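You operate a simulated robot arm through the tools that you are given. There is no shell and no other tool. Be economical: measure what you need, move in short steps, check, and stop when the job is done.

Carry out the task below with a simulated robot arm. There is one attempt and no reset: what you move stays moved.

Task
Change over to the outside head: flux on, wire out about 30 mm, arc on, then inside head off.
Fine: the head switch picks which wire the wire button feeds; the drive keeps running.

Only the result counts: the job must be done as asked and must still hold three seconds after the hand-in. Knocking over, shifting, dropping, spilling or breaking anything else fails it.

Robot
A 6-joint arm with a fingered hand on a trunk, on a base that drives. Base frame: it is fixed to the floor where the robot stands at the start and does not move with it; the origin is under the middle of the robot, x ahead of it, y to its left, z up; the surface under the hand at the start is at about z = 872. Lengths are in mm, angles in rad, forces in N, time in s.
With the tool pointing down near the work surface it reaches from about 480 to 800 mm from the robot's upright axis, wherever it stands. Its first joint turns from -2.897 to 2.897 rad. Places, roughly: control switch [3100, -300, 1300]; direction switch [800, -100, 1100]; drive breaker [800, 200, 600]; drive start button [500, 400, 900]; drive stop button [500, 400, 900]; emergency stop [600, -200, 900]; head switch [800, 0, 1000]; inside amps knob [700, 400, 900]; inside breaker [800, 100, 600]; inside volts knob [700, 300, 900]; inside weld switch [600, 100, 900]; lamp test button [700, -100, 900]; line jog button [500, 300, 900]; line pump start button [800, 200, 1000]; line pump stop button [800, 100, 1000]; line speed knob [700, 400, 900]. Payload 4 kg.
The TCP is the grasp point between the finger pads, 20 mm short of the fingertips. In the tool frame z runs along the fingers and y along their closing line. The gripper opens to 140 mm. The gripper's body begins 54 mm behind the TCP. The gripper is a hand of 3 fingers: y runs from the thumb to the fingers, the wrist lies at [0, 0, -215] in the tool frame.
Orientation is told as [roll, pitch, yaw] about the base's x, y, z axes, in that order, counted from this pose: with the fingers straight down and closing along the base's y, the tool's x points along the base's -x, its y along +y and its z along -z.

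Tools
- The arm moves only by the tool drive_tool. Its argument "rows" is a list of rows, each a list of 2 entries, a list of its own where there are three numbers: the turn, a rotation vector about the tool's x, y, z in rad, then the shift along the tool's x, y, z in m. In form: [[[rx, ry, rz], [x, y, z]], ...]. A call has 1 to 20 rows; each row shifts and turns the commanded pose from where the row before left it, along the tool's axes as they then stand. Rows are played at 5 a second. More than 50 mm and 0.15 rad between two rows, and nothing of the call is played. A pose out of reach is approached as far as the arm can. The call stops where the force on the tool passes 40 N (or 10 N more than at its start, if that is more) or the arm is blocked; 0.2 s more then pass. In this call time passes only in rows, and 0.2 s behind the last. It gives the time, the measured TCP pose, the force on the tool (base axes), the opening and the grip force at its end, in the units of the frame above (readings bear some noise), with the torque about the TCP (base axes, N m) and any sound that the robot's microphone picked up, and new pictures: "views" is both (left out), scene, wrist or none.
- Cameras (640 x 400 px; columns grow to the right, rows downward): "scene" is now at [63.1, 202.5, 1620.4]; the picture's right is [0.02, -1.00, 0.00], its down [-0.76, -0.02, -0.65] and it looks along [0.65, 0.01, -0.76] (base axes); focal length 250 px, centre (320, 200). "wrist" rides on the gripper at [74, -43, -79] in the tool frame; the picture's right is [0.50, 0.87, 0.00], its down [-0.59, 0.34, -0.73] and it looks along [-0.64, 0.37, 0.68] (tool axes); focal length 275 px, centre (320, 200).
- lift_body(by): slides the trunk up (or, below 0, down) by that many mm; the arm and the scene camera ride with it, the base frame stays. It gives what a move gives, with no picture.
- roll_base(legs): drives the robot by 1 to 6 legs, each [ahead, left, turn to the left] in mm, mm and rad, along the robot's own axes; the way and the turn of a leg run together, so that a leg with both is an arc; at most 1500 mm and 3.142 rad a leg. The arm and the cameras ride along, it lands a little off, and it stops where it bumps. It gives what a move gives, and a new picture of the scene camera.
- curl_fingers(finger1, finger2, thumb_bend): sets how far each is bent, from 0 (flat) to 100 (curled in); at 30 the hand is open as for a grip, at 70 the pads meet at the TCP. One left out holds its place. A second passes; each finger stops where it meets its share of the squeeze, and holds until it gets a number again. It is the only way to open and close the hand. It gives what a move gives, with no picture; readings hold the bend of each and the force on the fingers (four entries, about 0 where the hand has none), thumb and palm.
- head_to(pan, tilt): turns the head with the scene camera to pan (to the left, within 2.094 rad either way) and tilt (down, from -0.506 to 1.204), counted from straight ahead of the robot. It gives what a move gives, and a new picture of the scene camera.
- probe_pixels(camera, pixels): there is no depth. For up to 12 entries [column, row, z] of the newest picture of that camera ("zoom" is the newest enlarged one), the place [x, y] in the base frame at which the ray of that pixel passes the height z, good to about 2 mm, but the place of the scene camera against the robot may be out by one fixed shift of up to 12 mm in any direction. It takes no simulated time.
- inspect(camera, box): a new picture of the part [left, top, right, bottom] of that camera's present view, enlarged. It takes no simulated time.
- job_done(): hands the job in; it is judged then, once.

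Keep the steps short. Do not move on a guess: measure, check each grasp and each placing, and mend mistakes. In all there are 80 turns and 260 pictures (those below and enlarged ones count). Leave the gripper open and the arm clear of the work at the hand-in unless told otherwise, and finish with a single line.

The tools are called after "Emit:" as name(argument=value, ...) on one line, values as JSON. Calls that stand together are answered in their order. drive_tool: Moves the arm, as the interface text tells. Its arguments: {"type":"object","properties":{"rows":{"type":"array"},"views":{"type":"string","enum":["both","scene","wrist","none"]}},"required":["rows"]} The other tools are called the same way: lift_body (by) slides the trunk up or down; curl_fingers (finger1, finger2, thumb_bend) moves the fingers one by one; roll_base (legs) drives the base; head_to (pan, tilt) turns the head that bears the scene camera; probe_pixels (camera, pixels) gives the place at which the rays of pixels pass given heights; inspect (camera, box) takes an enlarged picture of a part of a camera's view; job_done () hands the job in.

At the start:

```text
t: 0.0
eef_pos: [535.5, 232.6, 1155.2]
ee_rot: [0.001, -0.002, 0.002]
ft_force: [-0.1, 0.8, 0.2]
torque: [-0.01, 0.03, -0.01]
finger_gap: 140.1
finger_force: 0.1
shape: jaw
bend: [30.0, 30.0, 30.0]
finger forces: [0.0, 0.0, 0.0, 0.1, 0.0, 0.1]
trunk travel left (down, up): [-225.0, 365.0]
robot x, y, heading: [-2.8, -2.5, 0.005]
head pan, tilt: [0.021, 0.857]
```

scene: 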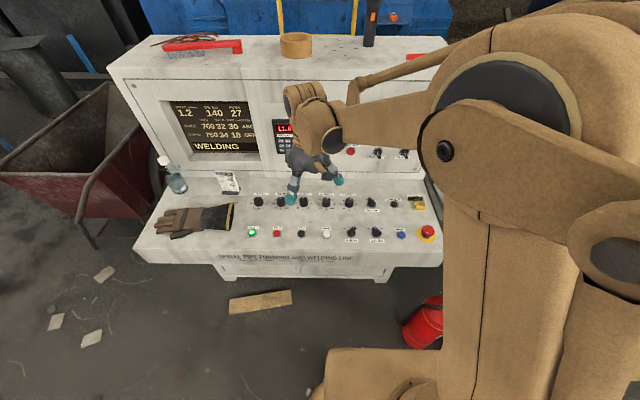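
wrist: 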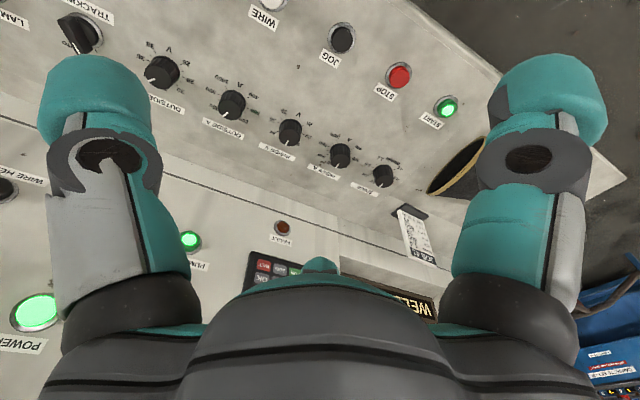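

I see the console with a desk panel and an upright panel; the arm hides part of it. I'll take enlarged views to read labels.

Emit:
inspect(camera="scene", box=[230, 180, 450, 260])

Emit:
inspect(camera="scene", box=[150, 90, 300, 195])

Emit:
inspect(camera="scene", box=[270, 90, 450, 190])

Emit:
inspect(camera="wrist", box=[0, 0, 200, 400])

```text
2.91 times, centred on (340, 220) of scene
```

zoom: 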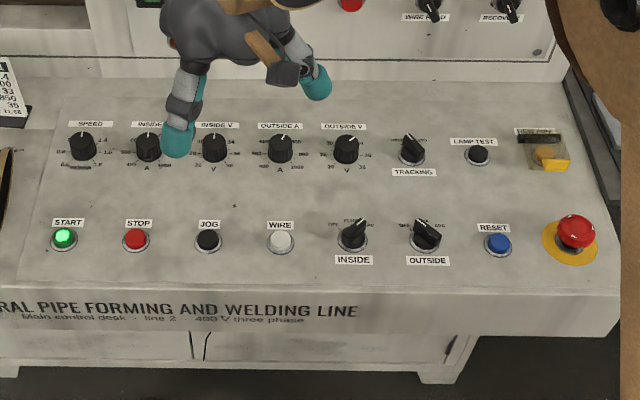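

```text
3.81 times, centred on (225, 142) of scene
```

zoom: 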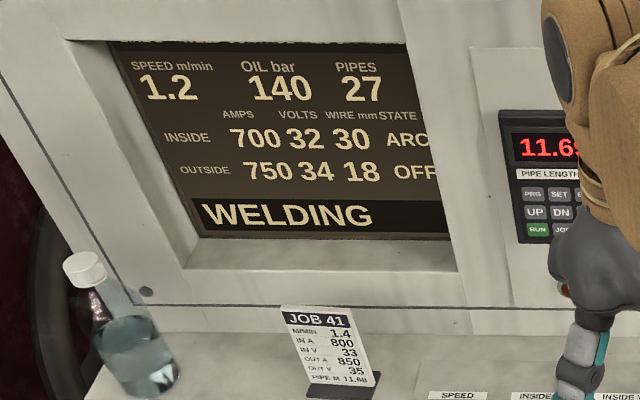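

```text
3.56 times, centred on (360, 140) of scene
```

zoom: 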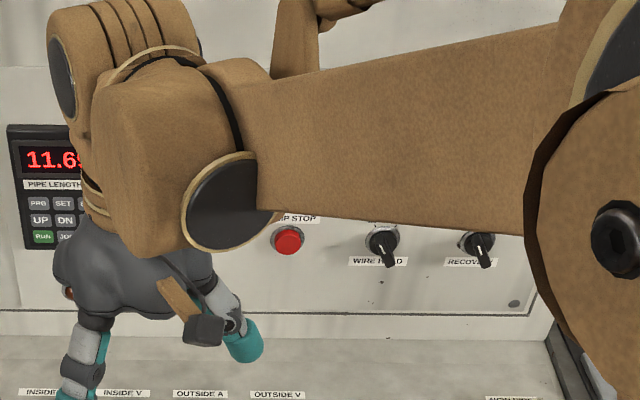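

```text
1.00 times, centred on (100, 200) of wrist (not enlarged: the box is as wide or as high as the picture)
```

zoom: 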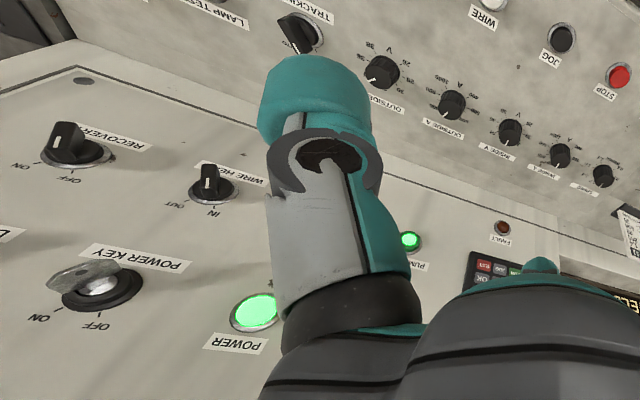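

Weld switches seem to have three positions. I enlarge the INSIDE/OUTSIDE switch labels and the head switch.

Emit:
inspect(camera="scene", box=[335, 215, 395, 250])

Emit:
inspect(camera="scene", box=[360, 135, 420, 170])

```text
10.67 times, centred on (365, 232) of scene
```

zoom: 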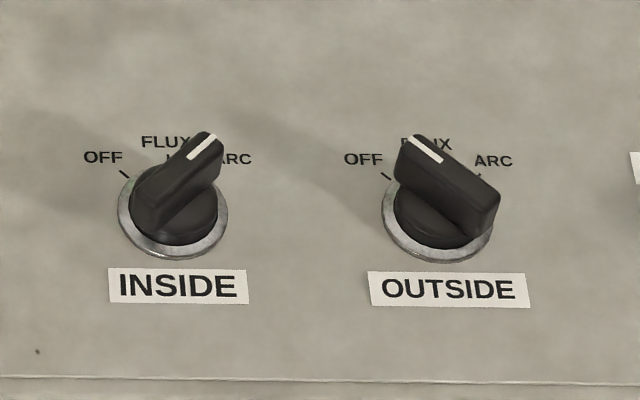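

```text
10.67 times, centred on (390, 152) of scene
```

zoom: 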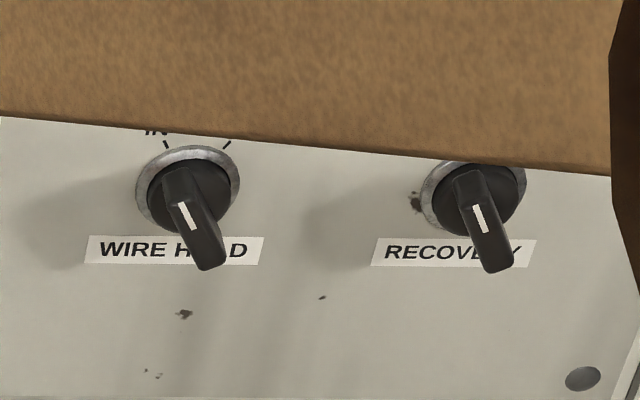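

Switches have OFF/FLUX/ARC and head switch IN/OUT. Outside wire reads 18. First I probe the controls at a guessed height in the scene view, and in the wrist view.

Emit:
probe_pixels(camera="scene", pixels=[[252, 233, 880], [326, 234, 880], [351, 232, 880], [376, 233, 880], [401, 235, 880], [258, 202, 890], [349, 202, 890], [371, 202, 890], [252, 233, 900], [326, 234, 900], [351, 232, 900], [376, 233, 900]])

Emit:
drive_tool(rows=[[[0, 0, 0], [0, -0.045, 0]], [[0, 0, 0], [0, -0.045, 0]], [[0, 0, 0], [0, -0.045, 0]]], views="both")

```text
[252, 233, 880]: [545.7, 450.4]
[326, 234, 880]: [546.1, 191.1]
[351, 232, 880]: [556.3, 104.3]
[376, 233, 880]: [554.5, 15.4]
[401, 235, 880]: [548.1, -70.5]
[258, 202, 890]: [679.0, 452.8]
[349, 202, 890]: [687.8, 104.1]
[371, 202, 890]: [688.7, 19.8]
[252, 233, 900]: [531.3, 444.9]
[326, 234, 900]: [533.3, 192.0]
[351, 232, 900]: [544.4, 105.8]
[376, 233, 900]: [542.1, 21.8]
```

```text
t: 0.8
eef_pos: [538.4, 94.8, 1155.2]
ee_rot: [0.0, 0.001, 0.0]
ft_force: [0.5, -1.2, 0.4]
torque: [0.01, 0.02, 0.0]
finger_gap: 139.7
finger_force: 0.1
shape: jaw
bend: [30.0, 30.0, 30.0]
finger forces: [0.0, 0.0, 0.1, 0.0, 0.0, 0.1]
trunk travel left (down, up): [-225.0, 365.0]
robot x, y, heading: [-0.1, -0.8, -0.002]
head pan, tilt: [0.021, 0.857]
```

scene: 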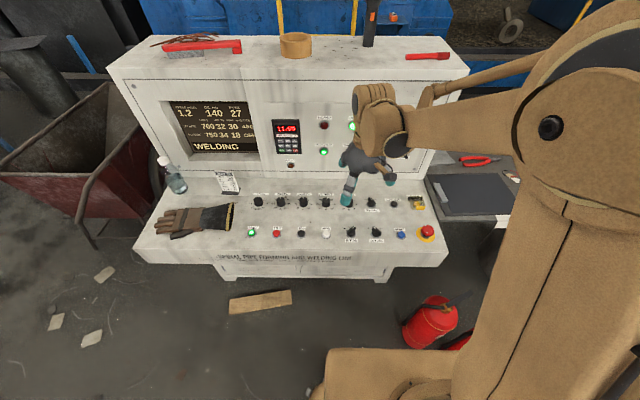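
wrist: 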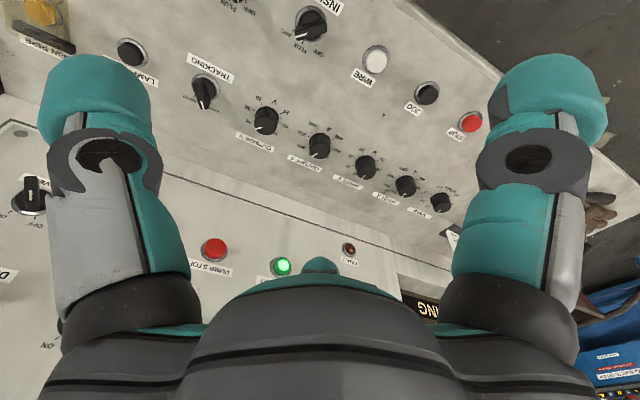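

I probe the current wrist view for the wire button and others at several heights.

Emit:
probe_pixels(camera="wrist", pixels=[[375, 58, 860], [375, 58, 880], [375, 58, 900], [311, 24, 880], [427, 93, 880], [471, 121, 880], [205, 92, 880], [265, 121, 880]])

Emit:
probe_pixels(camera="scene", pixels=[[326, 234, 860], [326, 234, 880], [326, 234, 900], [351, 232, 880], [302, 234, 880], [277, 234, 880], [371, 202, 880], [349, 202, 880]])

Emit:
drive_tool(rows=[[[0, 0, 0], [0.045, 0, 0]], [[0, 0, 0], [0.045, 0, 0]], [[0, 0, 0], [0.03, 0, 0]]], views="both")

```text
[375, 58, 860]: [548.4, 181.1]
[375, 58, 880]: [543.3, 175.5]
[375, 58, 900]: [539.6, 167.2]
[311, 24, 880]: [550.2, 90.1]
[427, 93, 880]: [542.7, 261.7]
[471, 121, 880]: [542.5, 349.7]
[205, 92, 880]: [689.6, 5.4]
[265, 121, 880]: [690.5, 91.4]
```

```text
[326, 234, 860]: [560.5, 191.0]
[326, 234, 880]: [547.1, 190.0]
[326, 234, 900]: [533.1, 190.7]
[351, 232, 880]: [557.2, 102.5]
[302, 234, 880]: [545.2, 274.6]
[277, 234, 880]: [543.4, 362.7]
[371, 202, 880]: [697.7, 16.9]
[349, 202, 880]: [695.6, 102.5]
```

```text
t: 1.6
eef_pos: [418.3, 98.2, 1157.1]
ee_rot: [0.0, 0.0, 0.0]
ft_force: [-0.8, -0.2, -0.2]
torque: [0.03, -0.04, 0.01]
finger_gap: 139.7
finger_force: 0.0
shape: jaw
bend: [30.0, 30.0, 30.0]
finger forces: [0.0, 0.1, 0.1, 0.0, 0.0, 0.0]
trunk travel left (down, up): [-225.0, 365.0]
robot x, y, heading: [-0.7, 2.1, 0.004]
head pan, tilt: [0.021, 0.857]
```

scene: 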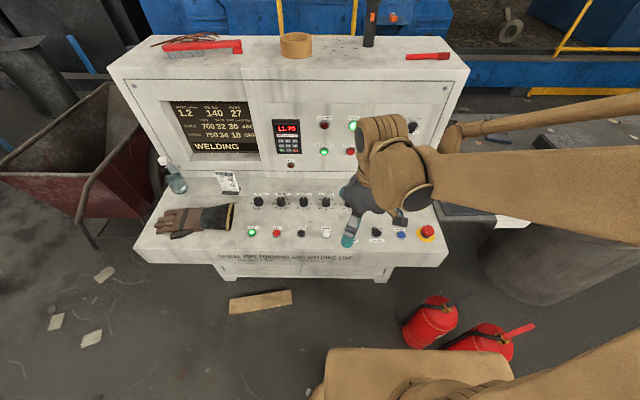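
wrist: 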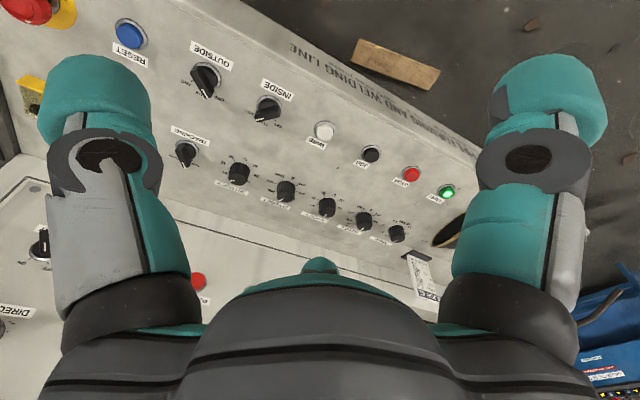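

The wrist now sees both weld switches. I probe from this position for triangulation.

Emit:
probe_pixels(camera="wrist", pixels=[[324, 130, 860], [324, 130, 880], [324, 130, 900], [268, 109, 880], [206, 81, 880], [268, 109, 900], [206, 81, 900], [371, 154, 880], [411, 174, 880], [238, 173, 880], [238, 173, 900], [128, 33, 880]])

Emit:
inspect(camera="wrist", box=[160, 30, 360, 155])

```text
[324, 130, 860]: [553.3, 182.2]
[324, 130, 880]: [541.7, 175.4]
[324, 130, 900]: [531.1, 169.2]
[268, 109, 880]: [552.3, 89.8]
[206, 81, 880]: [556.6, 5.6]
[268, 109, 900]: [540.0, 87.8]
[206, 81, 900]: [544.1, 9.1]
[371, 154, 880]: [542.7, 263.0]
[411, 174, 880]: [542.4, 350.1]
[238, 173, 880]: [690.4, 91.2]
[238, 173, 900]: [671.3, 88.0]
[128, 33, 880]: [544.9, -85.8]
```

```text
3.20 times, centred on (260, 92) of wrist
```

zoom: 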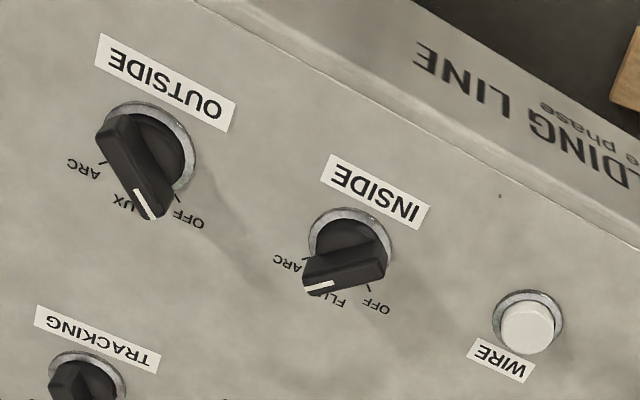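

Positions agree between views: button row at x≈543, top z≈880; OUTSIDE at y≈5, INSIDE y≈90, WIRE y≈175. I partly close the hand, then move above the OUTSIDE switch.

Emit:
curl_fingers(finger1=52, finger2=52, thumb_bend=52)

Emit:
drive_tool(rows=[[[0, 0, 0], [-0.042, -0.031, 0]], [[0, 0, 0], [-0.042, -0.031, 0]], [[0, 0, 0], [-0.041, -0.032, 0.02]], [[0, 0, -0.14], [0, 0, 0.03]], [[0, 0, -0.14], [0, 0, 0.03]], [[0, 0, -0.14], [0, 0, 0.02]], [[0, 0, -0.14], [0, 0, 0.02]], [[0, 0, -0.14], [0, 0, 0.02]], [[0, 0, -0.085], [0, 0, 0]], [[0, 0, 0], [0, 0, 0]]], views="both")

```text
t: 2.6
eef_pos: [418.5, 97.7, 1155.9]
ee_rot: [0.001, 0.0, 0.0]
ft_force: [0.6, 0.0, 0.5]
torque: [0.02, -0.03, 0.02]
finger_gap: 57.6
finger_force: 0.0
shape: fingers
bend: [52.0, 52.0, 52.0]
finger forces: [0.1, 0.1, 0.0, 0.0, 0.0, 0.1]
trunk travel left (down, up): [-225.0, 365.0]
robot x, y, heading: [0.3, 0.2, -0.002]
head pan, tilt: [0.021, 0.857]
```

```text
refused: row 1 steps farther than a row can; nothing moved
```

Emit:
drive_tool(rows=[[[0, 0, 0], [-0.036, -0.027, 0]], [[0, 0, 0], [-0.036, -0.027, 0]], [[0, 0, 0], [-0.036, -0.027, 0.01]], [[0, 0, 0], [-0.017, -0.013, 0.03]], [[0, 0, -0.14], [0, 0, 0.03]], [[0, 0, -0.14], [0, 0, 0.03]], [[0, 0, -0.14], [0, 0, 0.02]], [[0, 0, -0.14], [0, 0, 0.02]], [[0, 0, -0.14], [0, 0, 0.02]], [[0, 0, -0.085], [0, 0, 0]], [[0, 0, 0], [0, 0, 0]]], views="both")

```text
t: 5.0
eef_pos: [541.7, 4.1, 995.5]
ee_rot: [-0.001, -0.001, 0.784]
ft_force: [0.2, 0.7, 0.0]
torque: [0.02, 0.01, 0.02]
finger_gap: 57.6
finger_force: 0.0
shape: fingers
bend: [52.0, 52.0, 52.0]
finger forces: [0.0, 0.1, 0.1, 0.0, 0.0, 0.0]
trunk travel left (down, up): [-225.0, 365.0]
robot x, y, heading: [-0.2, -6.4, 0.001]
head pan, tilt: [0.021, 0.857]
```

scene: 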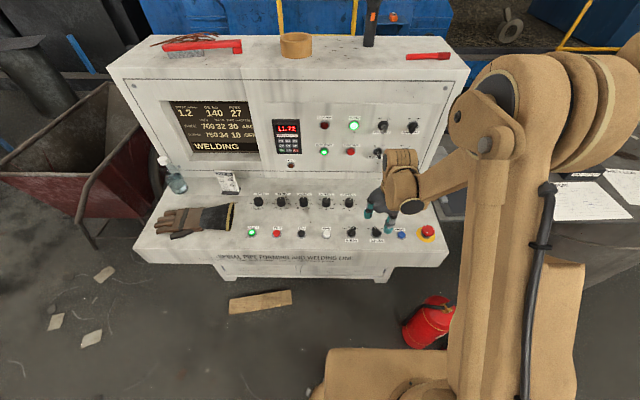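
wrist: 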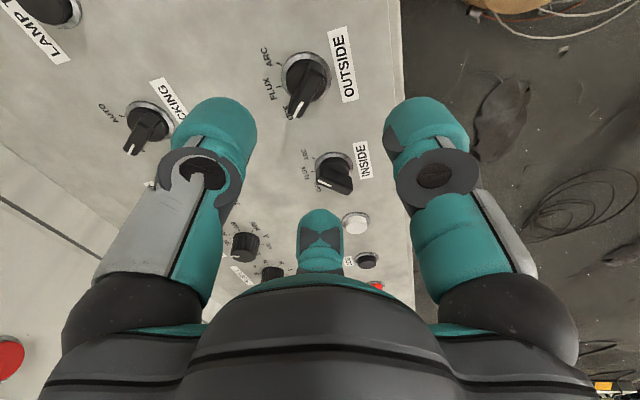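

Clear view of OUTSIDE at (305,80). I zoom and probe it.

Emit:
inspect(camera="wrist", box=[250, 30, 370, 130])

Emit:
probe_pixels(camera="wrist", pixels=[[306, 78, 872], [318, 68, 895], [297, 112, 895], [318, 68, 905], [297, 112, 905], [356, 221, 880]])

```text
4.00 times, centred on (310, 80) of wrist
```

zoom: 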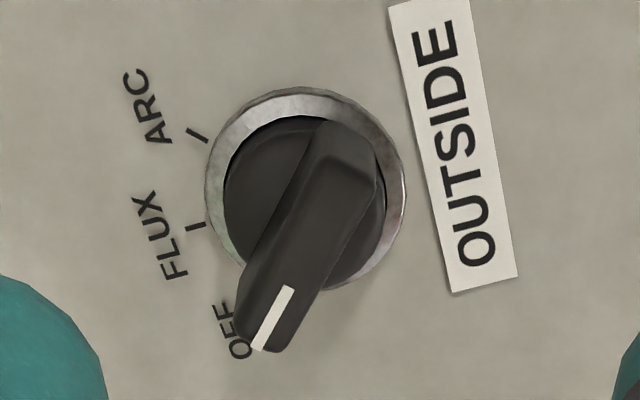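

```text
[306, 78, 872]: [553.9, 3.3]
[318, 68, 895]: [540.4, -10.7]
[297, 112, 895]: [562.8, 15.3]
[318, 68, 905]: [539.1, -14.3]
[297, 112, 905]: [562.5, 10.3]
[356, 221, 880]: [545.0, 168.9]
```

Handle centre ≈(552,2), bar at ≈45–49°. I shift over it and go down to z≈920.

Emit:
drive_tool(rows=[[[0, 0, 0], [-0.0064, -0.0078, 0.02]], [[0, 0, 0], [0, 0, 0.025]], [[0, 0, 0], [0, 0, 0.025]], [[0, 0, 0], [0, 0, 0]]], views="wrist")

```text
t: 6.0
eef_pos: [551.3, 2.7, 923.8]
ee_rot: [0.0, 0.001, 0.785]
ft_force: [-0.3, -0.3, -0.4]
torque: [0.02, 0.0, -0.03]
finger_gap: 57.5
finger_force: 0.1
shape: fingers
bend: [52.0, 52.0, 52.0]
finger forces: [0.0, 0.0, 0.0, 0.1, 0.1, 0.1]
trunk travel left (down, up): [-225.0, 365.0]
robot x, y, heading: [-0.1, -0.2, -0.005]
head pan, tilt: [0.021, 0.857]
```

wrist: 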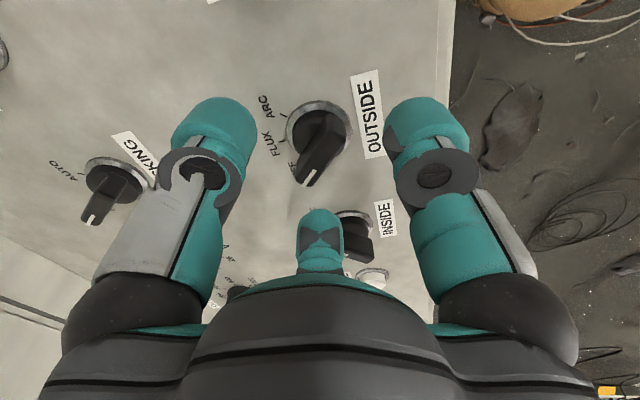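

Emit:
probe_pixels(camera="wrist", pixels=[[320, 127, 872], [330, 117, 895], [304, 180, 895], [330, 117, 905], [304, 180, 905], [330, 117, 885], [304, 180, 885]])

Emit:
drive_tool(rows=[[[0, 0, 0], [0, 0, 0.012]], [[0, 0, 0], [0, 0, 0.01]], [[0, 0, 0], [0, 0, 0]]], views="wrist")

```text
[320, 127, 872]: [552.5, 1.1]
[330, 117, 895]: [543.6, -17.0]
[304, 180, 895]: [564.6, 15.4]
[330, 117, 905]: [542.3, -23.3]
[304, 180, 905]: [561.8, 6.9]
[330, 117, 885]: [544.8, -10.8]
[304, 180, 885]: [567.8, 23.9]
```

```text
t: 6.8
eef_pos: [551.8, 1.9, 903.3]
ee_rot: [0.0, -0.002, 0.786]
ft_force: [0.7, -0.1, 0.4]
torque: [0.03, 0.0, -0.01]
finger_gap: 57.5
finger_force: 0.1
shape: fingers
bend: [52.0, 52.0, 52.0]
finger forces: [0.0, 0.0, 0.1, 0.0, 0.1, 0.0]
trunk travel left (down, up): [-225.0, 365.0]
robot x, y, heading: [2.2, -2.6, -0.006]
head pan, tilt: [0.021, 0.857]
```

wrist: 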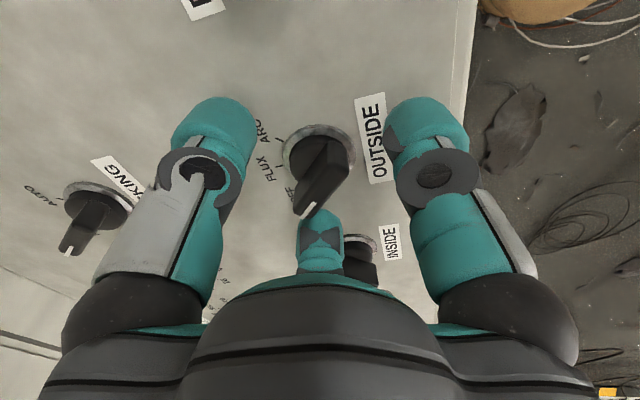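

Handle top is ~892. I lower 6 mm more and close the fingers on the bar.

Emit:
drive_tool(rows=[[[0, 0, 0], [0, 0, 0.006]], [[0, 0, 0], [0, 0, 0]]], views="none")

Emit:
curl_fingers(finger1=70, finger2=70, thumb_bend=70)

Emit:
inspect(camera="wrist", box=[200, 80, 440, 280])

```text
t: 7.5
eef_pos: [550.0, 0.9, 900.0]
ee_rot: [-0.003, -0.001, 0.786]
ft_force: [1.9, 1.2, 31.5]
torque: [-0.17, 0.37, -0.03]
finger_gap: 56.6
finger_force: 16.0
shape: fingers
bend: [53.0, 52.0, 52.0]
finger forces: [17.1, 6.0, 0.0, 0.1, 8.4, 0.1]
trunk travel left (down, up): [-225.0, 365.0]
robot x, y, heading: [2.6, 3.0, 0.005]
head pan, tilt: [0.021, 0.857]
stopped in row 2: the force on the tool passed its limit at 42 N (the readings are from after the stop); the commanded pose is now the measured one
```

```text
t: 8.5
eef_pos: [551.6, 0.7, 899.1]
ee_rot: [0.002, 0.001, 0.785]
ft_force: [-10.5, -0.6, 1.1]
torque: [-0.08, 0.19, 0.08]
finger_gap: 24.2
finger_force: 20.5
shape: fingers
bend: [63.0, 61.0, 65.0]
finger forces: [13.4, 13.6, 0.1, 0.0, 13.2, 0.0]
trunk travel left (down, up): [-225.0, 365.0]
robot x, y, heading: [-0.8, 0.0, -0.003]
head pan, tilt: [0.021, 0.857]
```

```text
2.00 times, centred on (320, 180) of wrist
```

zoom: 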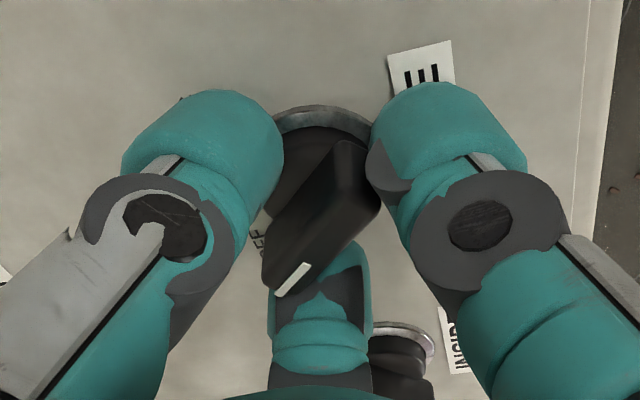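

All three fingers hold the bar. I turn clockwise (yaw 0.785→0) in small steps.

Emit:
drive_tool(rows=[[[0, 0, 0.13], [0, 0, 0]], [[0, 0, 0.13], [0, 0, 0]], [[0, 0, 0.13], [0, 0, 0]], [[0, 0, 0.13], [0, 0, 0]], [[0, 0, 0.13], [0, 0, 0]], [[0, 0, 0.135], [0, 0, 0]], [[0, 0, 0], [0, 0, 0]]], views="both")

Emit:
inspect(camera="scene", box=[165, 95, 265, 160])

```text
t: 10.1
eef_pos: [551.0, 2.7, 898.0]
ee_rot: [0.0, -0.003, -0.001]
ft_force: [-18.2, 8.1, 1.1]
torque: [0.05, 0.42, 0.06]
finger_gap: 25.0
finger_force: 21.3
shape: fingers
bend: [62.0, 62.0, 64.0]
finger forces: [15.1, 13.5, 0.0, 0.0, 14.0, 0.0]
trunk travel left (down, up): [-225.0, 365.0]
robot x, y, heading: [1.9, -0.8, 0.003]
head pan, tilt: [0.021, 0.857]
```

scene: 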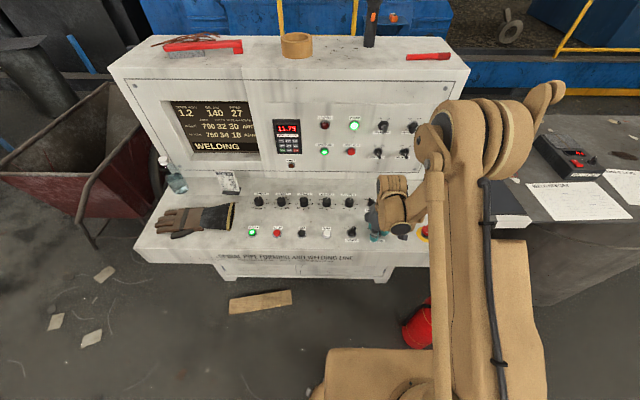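
wrist: 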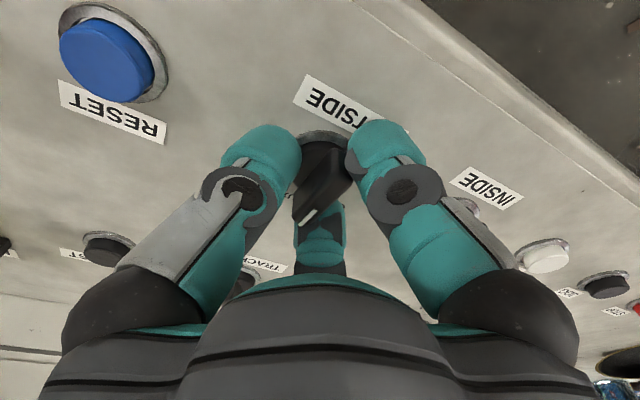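

```text
6.15 times, centred on (215, 128) of scene
```

zoom: 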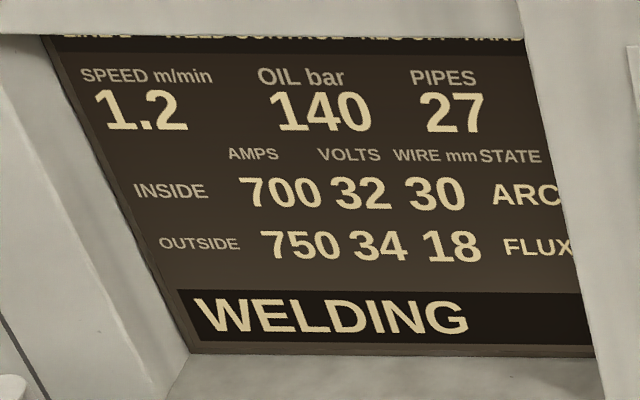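

OUTSIDE state now FLUX. I release and lift straight up.

Emit:
curl_fingers(finger1=52, finger2=52, thumb_bend=52)

Emit:
drive_tool(rows=[[[0, 0, 0], [0, 0, -0.02]], [[0, 0, 0], [0, 0, -0.03]], [[0, 0, 0], [0, 0, -0.04]], [[0, 0, 0], [0.02, 0, -0.04]], [[0, 0, 0], [0.04, 0, -0.02]], [[0, 0, 0], [0.04, 0, -0.02]], [[0, 0, 0], [0.04, 0, -0.02]], [[0, 0, 0], [0, 0, 0]]], views="both")

```text
t: 10.6
eef_pos: [554.5, 1.1, 899.2]
ee_rot: [-0.001, -0.004, -0.003]
ft_force: [2.7, 1.2, 30.5]
torque: [-0.21, 0.14, -0.01]
finger_gap: 44.9
finger_force: 15.1
shape: fingers
bend: [56.0, 54.0, 54.0]
finger forces: [11.6, 5.6, 0.1, 0.0, 13.3, 0.1]
trunk travel left (down, up): [-225.0, 365.0]
robot x, y, heading: [-0.2, 0.4, 0.004]
head pan, tilt: [0.021, 0.857]
stopped: the force on the tool passed its limit at 42 N (the readings are from after the stop); the commanded pose is now the measured one
```

```text
t: 12.4
eef_pos: [416.1, -1.8, 1089.0]
ee_rot: [-0.004, -0.003, 0.0]
ft_force: [0.1, 0.0, 0.8]
torque: [-0.01, 0.03, -0.01]
finger_gap: 57.1
finger_force: 0.0
shape: fingers
bend: [52.0, 52.0, 52.0]
finger forces: [0.1, 0.0, 0.0, 0.0, 0.0, 0.0]
trunk travel left (down, up): [-225.0, 365.0]
robot x, y, heading: [-1.8, 0.1, 0.005]
head pan, tilt: [0.021, 0.857]
```

scene: 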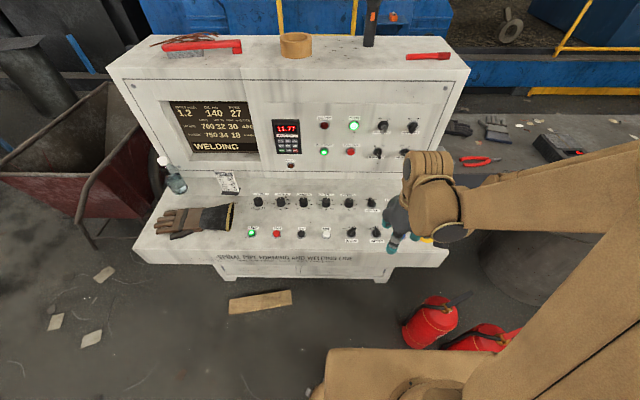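
wrist: 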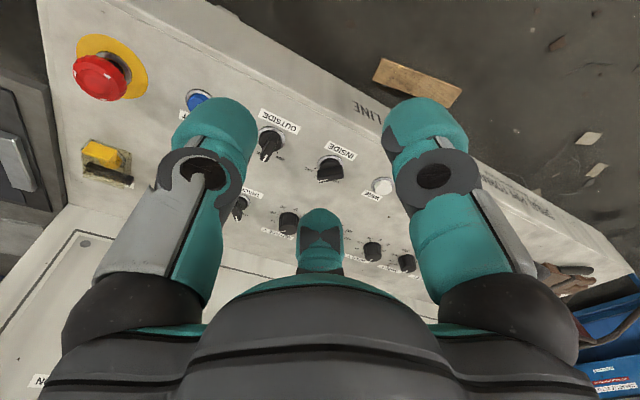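

FLUX set, hand clear. Now I look at the upright panel's head switch.

Emit:
inspect(camera="scene", box=[340, 105, 430, 165])

Emit:
inspect(camera="scene", box=[165, 95, 265, 160])

Emit:
probe_pixels(camera="scene", pixels=[[378, 153, 980], [378, 153, 1000], [378, 153, 1020], [378, 153, 1040], [383, 127, 1050], [383, 127, 1080], [383, 127, 1100], [350, 151, 1000], [403, 153, 1000]])

```text
6.67 times, centred on (385, 135) of scene
```

zoom: 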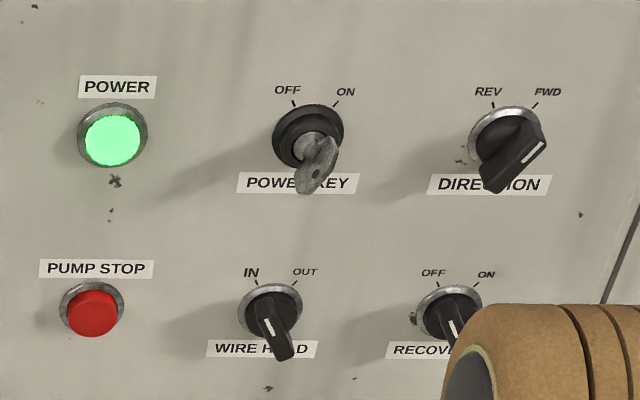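

```text
6.15 times, centred on (215, 128) of scene
```

zoom: 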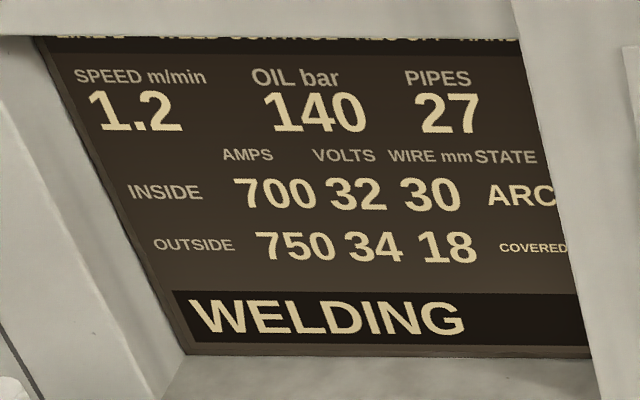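

```text
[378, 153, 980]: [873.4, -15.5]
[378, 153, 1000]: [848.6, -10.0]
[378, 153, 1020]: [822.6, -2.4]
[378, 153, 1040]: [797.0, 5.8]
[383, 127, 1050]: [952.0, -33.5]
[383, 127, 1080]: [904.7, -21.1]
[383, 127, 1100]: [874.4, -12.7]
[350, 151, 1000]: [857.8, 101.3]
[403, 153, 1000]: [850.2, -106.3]
```

OUTSIDE shows COVERED. The head switch needs a forward-pointing hand: I pitch the tool to horizontal while moving to about (650, 0, 1050).

Emit:
drive_tool(rows=[[[0, -0.1428, 0], [-0.0213, 0, 0.0035]], [[0, -0.1428, 0], [-0.0206, 0, 0.0065]], [[0, -0.1428, 0], [-0.0194, 0, 0.0094]], [[0, -0.1428, 0], [-0.0179, 0, 0.012]], [[0, -0.1428, 0], [-0.016, 0, 0.0144]], [[0, -0.1428, 0], [-0.0138, 0, 0.0166]], [[0, -0.1428, 0], [-0.0113, 0, 0.0184]], [[0, -0.1428, 0], [-0.0086, 0, 0.0198]], [[0, -0.1428, 0], [-0.0057, 0, 0.0208]], [[0, -0.1428, 0], [-0.0027, 0, 0.0214]], [[0, -0.1428, 0], [0.0004, 0, 0.0216]], [[0, 0, 0], [0, 0, 0]]], views="both")

```text
t: 15.0
eef_pos: [705.4, 1.1, 1127.9]
ee_rot: [-2.885, -1.568, 2.887]
ft_force: [0.0, 0.4, 0.1]
torque: [0.0, 0.0, 0.01]
finger_gap: 57.1
finger_force: 0.2
shape: fingers
bend: [52.0, 52.0, 52.0]
finger forces: [0.0, 0.0, 0.1, 0.1, 0.0, 0.0]
out of reach, approached as far as the arm can: row 6, 7, 8, 9, 10, 11
trunk travel left (down, up): [-225.0, 365.0]
robot x, y, heading: [0.8, 1.2, 0.001]
head pan, tilt: [0.021, 0.857]
```

scene: 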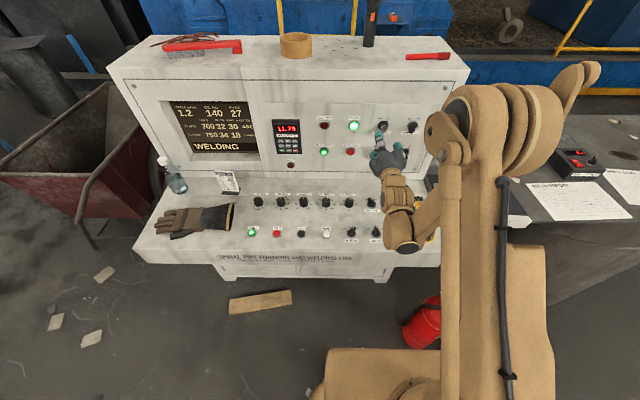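
wrist: 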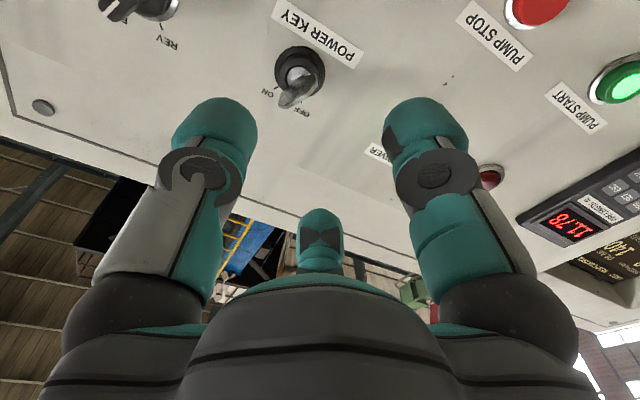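

The arm was held outward by its inner reach limit; TCP at (705,1,1128), in front of the power key. I lower the trunk 95 mm instead, toward the head-switch height.

Emit:
lift_body(by=-95)

Emit:
drive_tool(rows=[[[0, 0, 0], [0, 0, 0]]], views="both")

```text
t: 16.3
eef_pos: [704.9, 1.8, 1033.6]
ee_rot: [-2.297, -1.57, 2.298]
ft_force: [0.2, 0.5, 1.1]
torque: [0.01, 0.02, -0.03]
finger_gap: 57.1
finger_force: 0.0
shape: fingers
bend: [52.0, 52.0, 52.0]
finger forces: [0.0, 0.0, 0.1, 0.1, 0.1, 0.0]
trunk travel left (down, up): [-130.0, 460.0]
robot x, y, heading: [3.4, -0.9, -0.001]
head pan, tilt: [0.021, 0.857]
```

```text
t: 16.7
eef_pos: [705.1, 0.5, 1033.5]
ee_rot: [-2.206, -1.569, 2.209]
ft_force: [-0.3, 0.0, -0.2]
torque: [-0.01, 0.0, 0.03]
finger_gap: 57.0
finger_force: 0.0
shape: fingers
bend: [52.0, 52.0, 52.0]
finger forces: [0.0, 0.0, 0.1, 0.0, 0.0, 0.1]
trunk travel left (down, up): [-130.0, 460.0]
robot x, y, heading: [5.1, 0.9, 0.003]
head pan, tilt: [0.021, 0.857]
```

scene: 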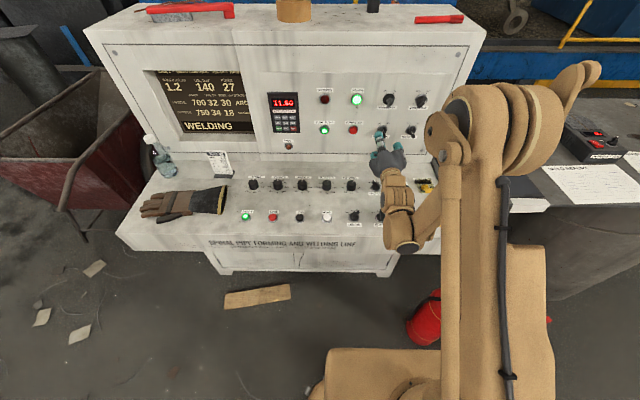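
wrist: 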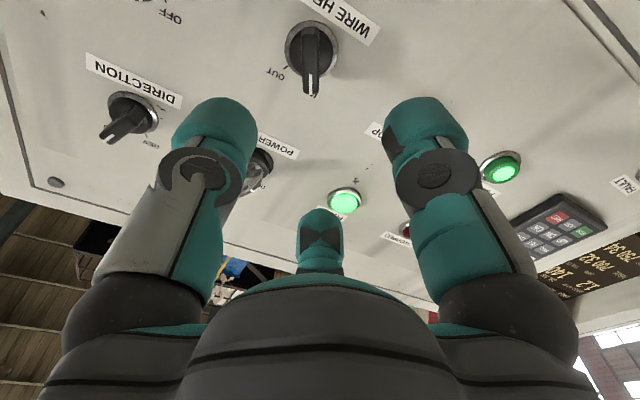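

Head switch at wrist px (311,48); rays from both cameras place it near (819,−15,1018), panel practically vertical. I zoom to get the bar's angle.

Emit:
inspect(camera="wrist", box=[250, 0, 390, 110])

Emit:
inspect(camera="scene", box=[340, 80, 450, 160])

```text
3.64 times, centred on (320, 55) of wrist
```

zoom: 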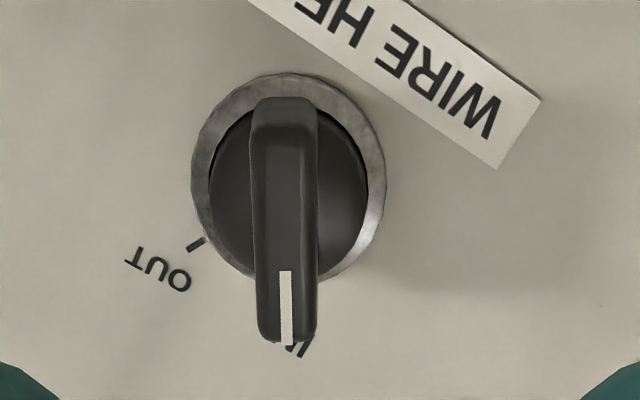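

```text
5.00 times, centred on (395, 120) of scene
```

zoom: 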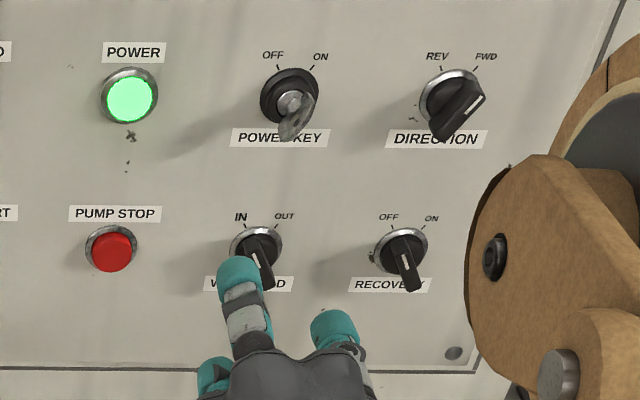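

Bar centre ≈(797,−15,1019), tilted 29° to the left (IN). I align: shift, roll the tool −0.52 about its axis, and advance to x≈750.

Emit:
drive_tool(rows=[[[0, 0, 0], [0.015, -0.0155, 0]], [[0, 0, -0.13], [0, 0, 0]], [[0, 0, -0.13], [0, 0, 0]], [[0, 0, -0.13], [0, 0, 0]], [[0, 0, -0.13], [0, 0, 0]], [[0, 0, 0], [0, 0, 0.025]], [[0, 0, 0], [0, 0, 0.02]], [[0, 0, 0], [0, 0, 0]]], views="wrist")

```text
t: 18.5
eef_pos: [750.4, -3.6, 1032.1]
ee_rot: [-1.575, -1.124, 1.575]
ft_force: [0.8, 1.5, 0.4]
torque: [-0.02, 0.0, 0.01]
finger_gap: 56.9
finger_force: 0.1
shape: fingers
bend: [52.0, 52.0, 52.0]
finger forces: [0.1, 0.0, 0.0, 0.0, 0.0, 0.0]
out of reach, approached as far as the arm can: row 1, 5
trunk travel left (down, up): [-130.0, 460.0]
robot x, y, heading: [0.9, 3.2, 0.0]
head pan, tilt: [0.021, 0.857]
```

wrist: 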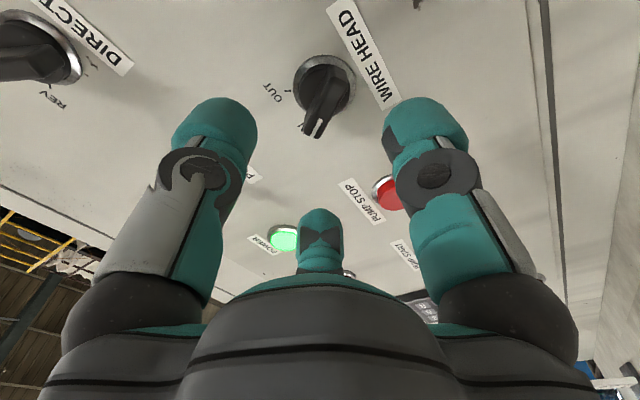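

Partly out of reach earlier: pose is (750,−4,1032). Farther out now, I repeat the remaining shift and roll.

Emit:
drive_tool(rows=[[[0, 0, 0], [0.0178, -0.0048, 0]], [[0, 0, -0.07], [0, 0, 0]], [[0, 0, 0], [0, 0, 0]]], views="wrist")

```text
t: 19.3
eef_pos: [751.9, -15.5, 1016.5]
ee_rot: [-1.573, -1.052, 1.574]
ft_force: [-0.7, -0.4, 0.4]
torque: [0.0, 0.01, 0.03]
finger_gap: 56.9
finger_force: 0.0
shape: fingers
bend: [52.0, 52.0, 52.0]
finger forces: [0.0, 0.1, 0.0, 0.1, 0.0, 0.0]
trunk travel left (down, up): [-130.0, 460.0]
robot x, y, heading: [1.6, 1.2, -0.001]
head pan, tilt: [0.021, 0.857]
```

wrist: 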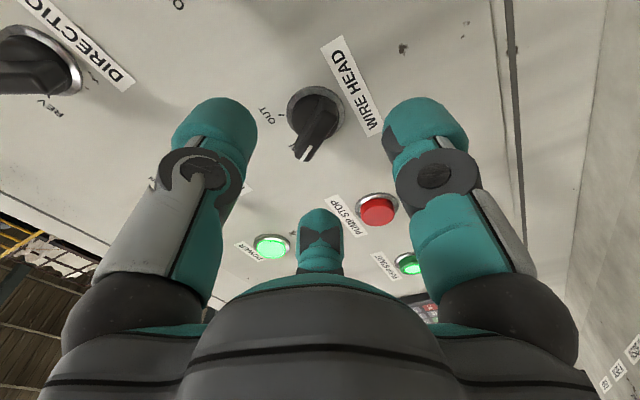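

Alignment looks good. I advance 20 mm and look again.

Emit:
drive_tool(rows=[[[0, 0, 0], [0, 0, 0.012]], [[0, 0, 0], [0, 0, 0.01]], [[0, 0, 0], [0, 0, 0]]], views="wrist")

```text
t: 20.1
eef_pos: [771.7, -13.3, 1016.3]
ee_rot: [-1.573, -1.055, 1.573]
ft_force: [0.0, -0.5, -0.4]
torque: [0.02, 0.02, -0.02]
finger_gap: 57.0
finger_force: 0.1
shape: fingers
bend: [52.0, 52.0, 52.0]
finger forces: [0.0, 0.0, 0.0, 0.0, 0.0, 0.0]
trunk travel left (down, up): [-130.0, 460.0]
robot x, y, heading: [-0.2, -5.5, 0.001]
head pan, tilt: [0.021, 0.857]
```

wrist: 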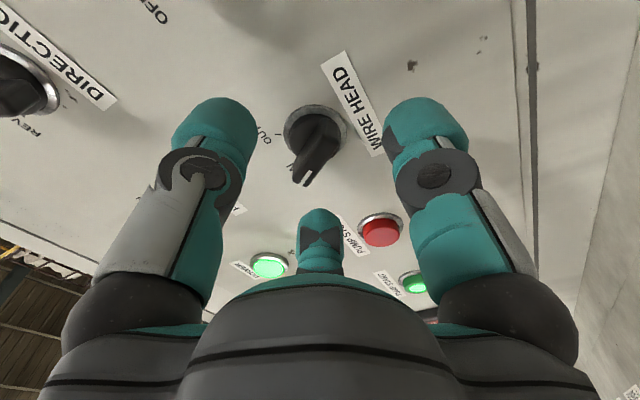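

Ring at row ~131 means ~48 mm to the panel; I advance 14 mm more, then close.

Emit:
drive_tool(rows=[[[0, 0, 0], [0, 0, 0.007]], [[0, 0, 0], [0, 0, 0.007]], [[0, 0, 0], [0, 0, 0]]], views="wrist")

Emit:
curl_fingers(finger1=70, finger2=70, thumb_bend=70)

Emit:
inspect(camera="wrist", box=[200, 80, 440, 280])

```text
t: 20.9
eef_pos: [785.1, -14.5, 1016.3]
ee_rot: [-1.573, -1.054, 1.572]
ft_force: [0.4, -0.5, 0.0]
torque: [-0.01, -0.01, -0.02]
finger_gap: 57.1
finger_force: 0.0
shape: fingers
bend: [52.0, 52.0, 52.0]
finger forces: [0.0, 0.0, 0.0, 0.0, 0.1, 0.0]
trunk travel left (down, up): [-130.0, 460.0]
robot x, y, heading: [-1.0, 2.3, 0.001]
head pan, tilt: [0.021, 0.857]
```

wrist: 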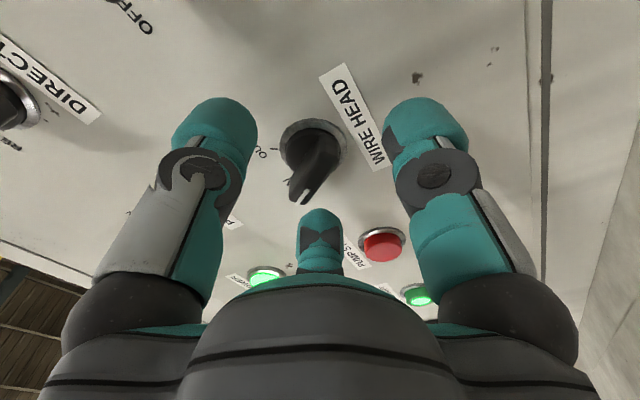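

```text
t: 21.9
eef_pos: [786.5, -13.5, 1015.0]
ee_rot: [-1.572, -1.052, 1.574]
ft_force: [-2.5, 8.5, -7.2]
torque: [-0.1, 0.11, 0.13]
finger_gap: 14.6
finger_force: 11.3
shape: fingers
bend: [65.0, 65.0, 68.0]
finger forces: [9.0, 9.0, 0.0, 0.0, 3.9, 0.0]
trunk travel left (down, up): [-130.0, 460.0]
robot x, y, heading: [1.6, 2.0, -0.001]
head pan, tilt: [0.021, 0.857]
```

```text
2.00 times, centred on (320, 180) of wrist
```

zoom: 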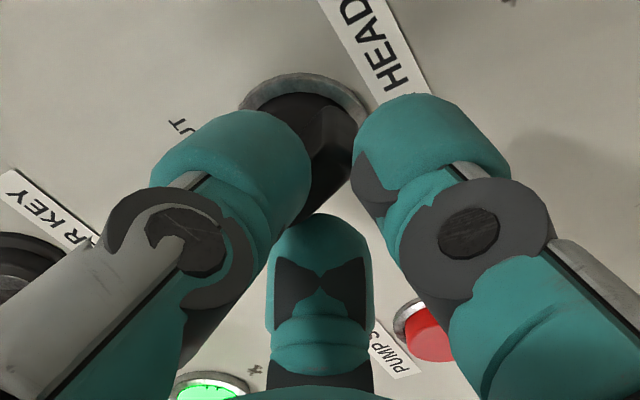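

The bar is between the fingers. I turn +1.04 rad (clockwise facing the panel).

Emit:
drive_tool(rows=[[[0, 0, 0.13], [0, 0, 0]], [[0, 0, 0.13], [0, 0, 0]], [[0, 0, 0.13], [0, 0, 0]], [[0, 0, 0.13], [0, 0, 0]], [[0, 0, 0.13], [0, 0, 0]], [[0, 0, 0.13], [0, 0, 0]], [[0, 0, 0.13], [0, 0, 0]], [[0, 0, 0.13], [0, 0, 0]], [[0, 0, 0], [0, 0, 0]]], views="both")

```text
t: 23.9
eef_pos: [785.3, -7.8, 1017.0]
ee_rot: [1.575, -1.051, -1.568]
ft_force: [-6.7, 37.4, 4.7]
torque: [-0.78, -0.14, 0.58]
finger_gap: 13.2
finger_force: 23.8
shape: fingers
bend: [65.0, 64.0, 69.0]
finger forces: [6.5, 36.1, 0.0, 0.0, 4.8, 0.0]
trunk travel left (down, up): [-130.0, 460.0]
robot x, y, heading: [-0.0, 0.3, 0.005]
head pan, tilt: [0.021, 0.857]
```

scene: 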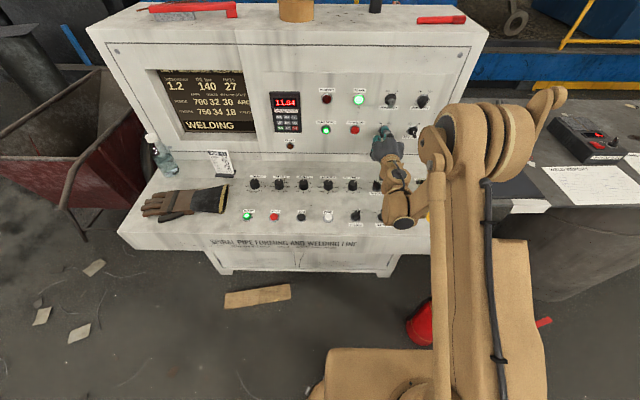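
wrist: 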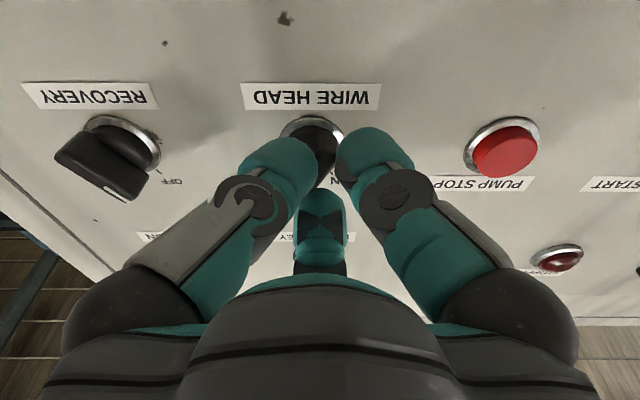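

Side force of 37 N; I zoom to see whether the handle turned.

Emit:
inspect(camera="wrist", box=[240, 100, 400, 200])

Emit:
inspect(camera="scene", box=[350, 80, 450, 150])

```text
4.00 times, centred on (320, 150) of wrist
```

zoom: 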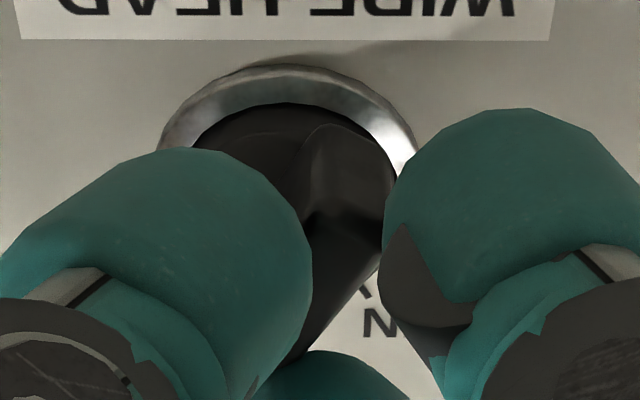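

```text
5.71 times, centred on (400, 115) of scene
```

zoom: 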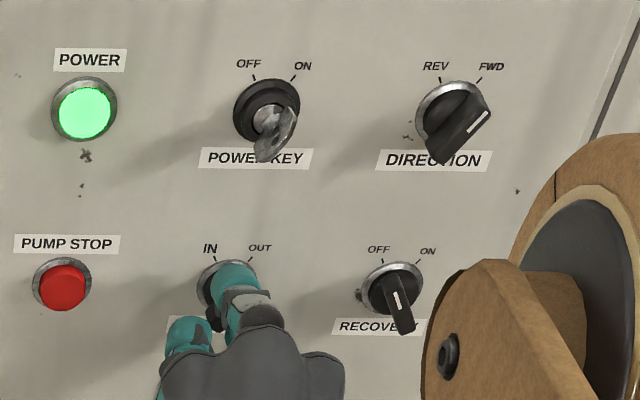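

The bar now leans to the OUT side (IN label uncovered). I release and back off to verify.

Emit:
curl_fingers(finger1=52, finger2=52, thumb_bend=52)

Emit:
drive_tool(rows=[[[0, 0, 0], [0, 0, -0.012]], [[0, 0, 0], [0, 0, -0.02]], [[0, 0, 0], [0, 0, -0.02]], [[0, 0, 0], [0, 0, 0]]], views="wrist")

Emit:
inspect(camera="scene", box=[350, 80, 450, 150])

```text
t: 24.9
eef_pos: [787.2, -16.1, 1016.1]
ee_rot: [1.575, -1.049, -1.574]
ft_force: [-0.9, 0.8, 0.0]
torque: [-0.03, 0.02, 0.01]
finger_gap: 57.3
finger_force: 0.0
shape: fingers
bend: [52.0, 52.0, 52.0]
finger forces: [0.0, 0.1, 0.1, 0.0, 0.1, 0.0]
trunk travel left (down, up): [-130.0, 460.0]
robot x, y, heading: [0.4, -0.2, -0.003]
head pan, tilt: [0.021, 0.857]
```

```text
t: 25.9
eef_pos: [733.2, -16.5, 1014.6]
ee_rot: [1.573, -1.049, -1.572]
ft_force: [0.1, 0.5, 0.3]
torque: [0.0, 0.0, 0.0]
finger_gap: 57.3
finger_force: 0.0
shape: fingers
bend: [52.0, 52.0, 52.0]
finger forces: [0.1, 0.1, 0.0, 0.1, 0.0, 0.0]
trunk travel left (down, up): [-130.0, 460.0]
robot x, y, heading: [-1.4, 0.0, -0.006]
head pan, tilt: [0.021, 0.857]
```

wrist: 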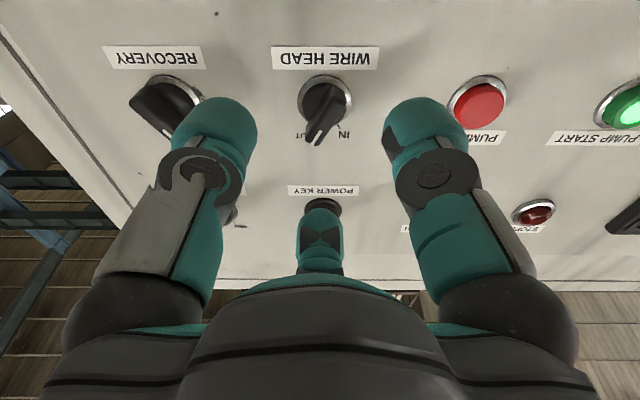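

```text
5.71 times, centred on (400, 115) of scene
```

zoom: 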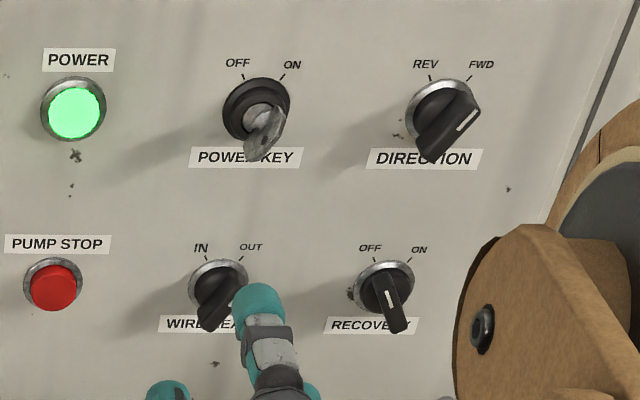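

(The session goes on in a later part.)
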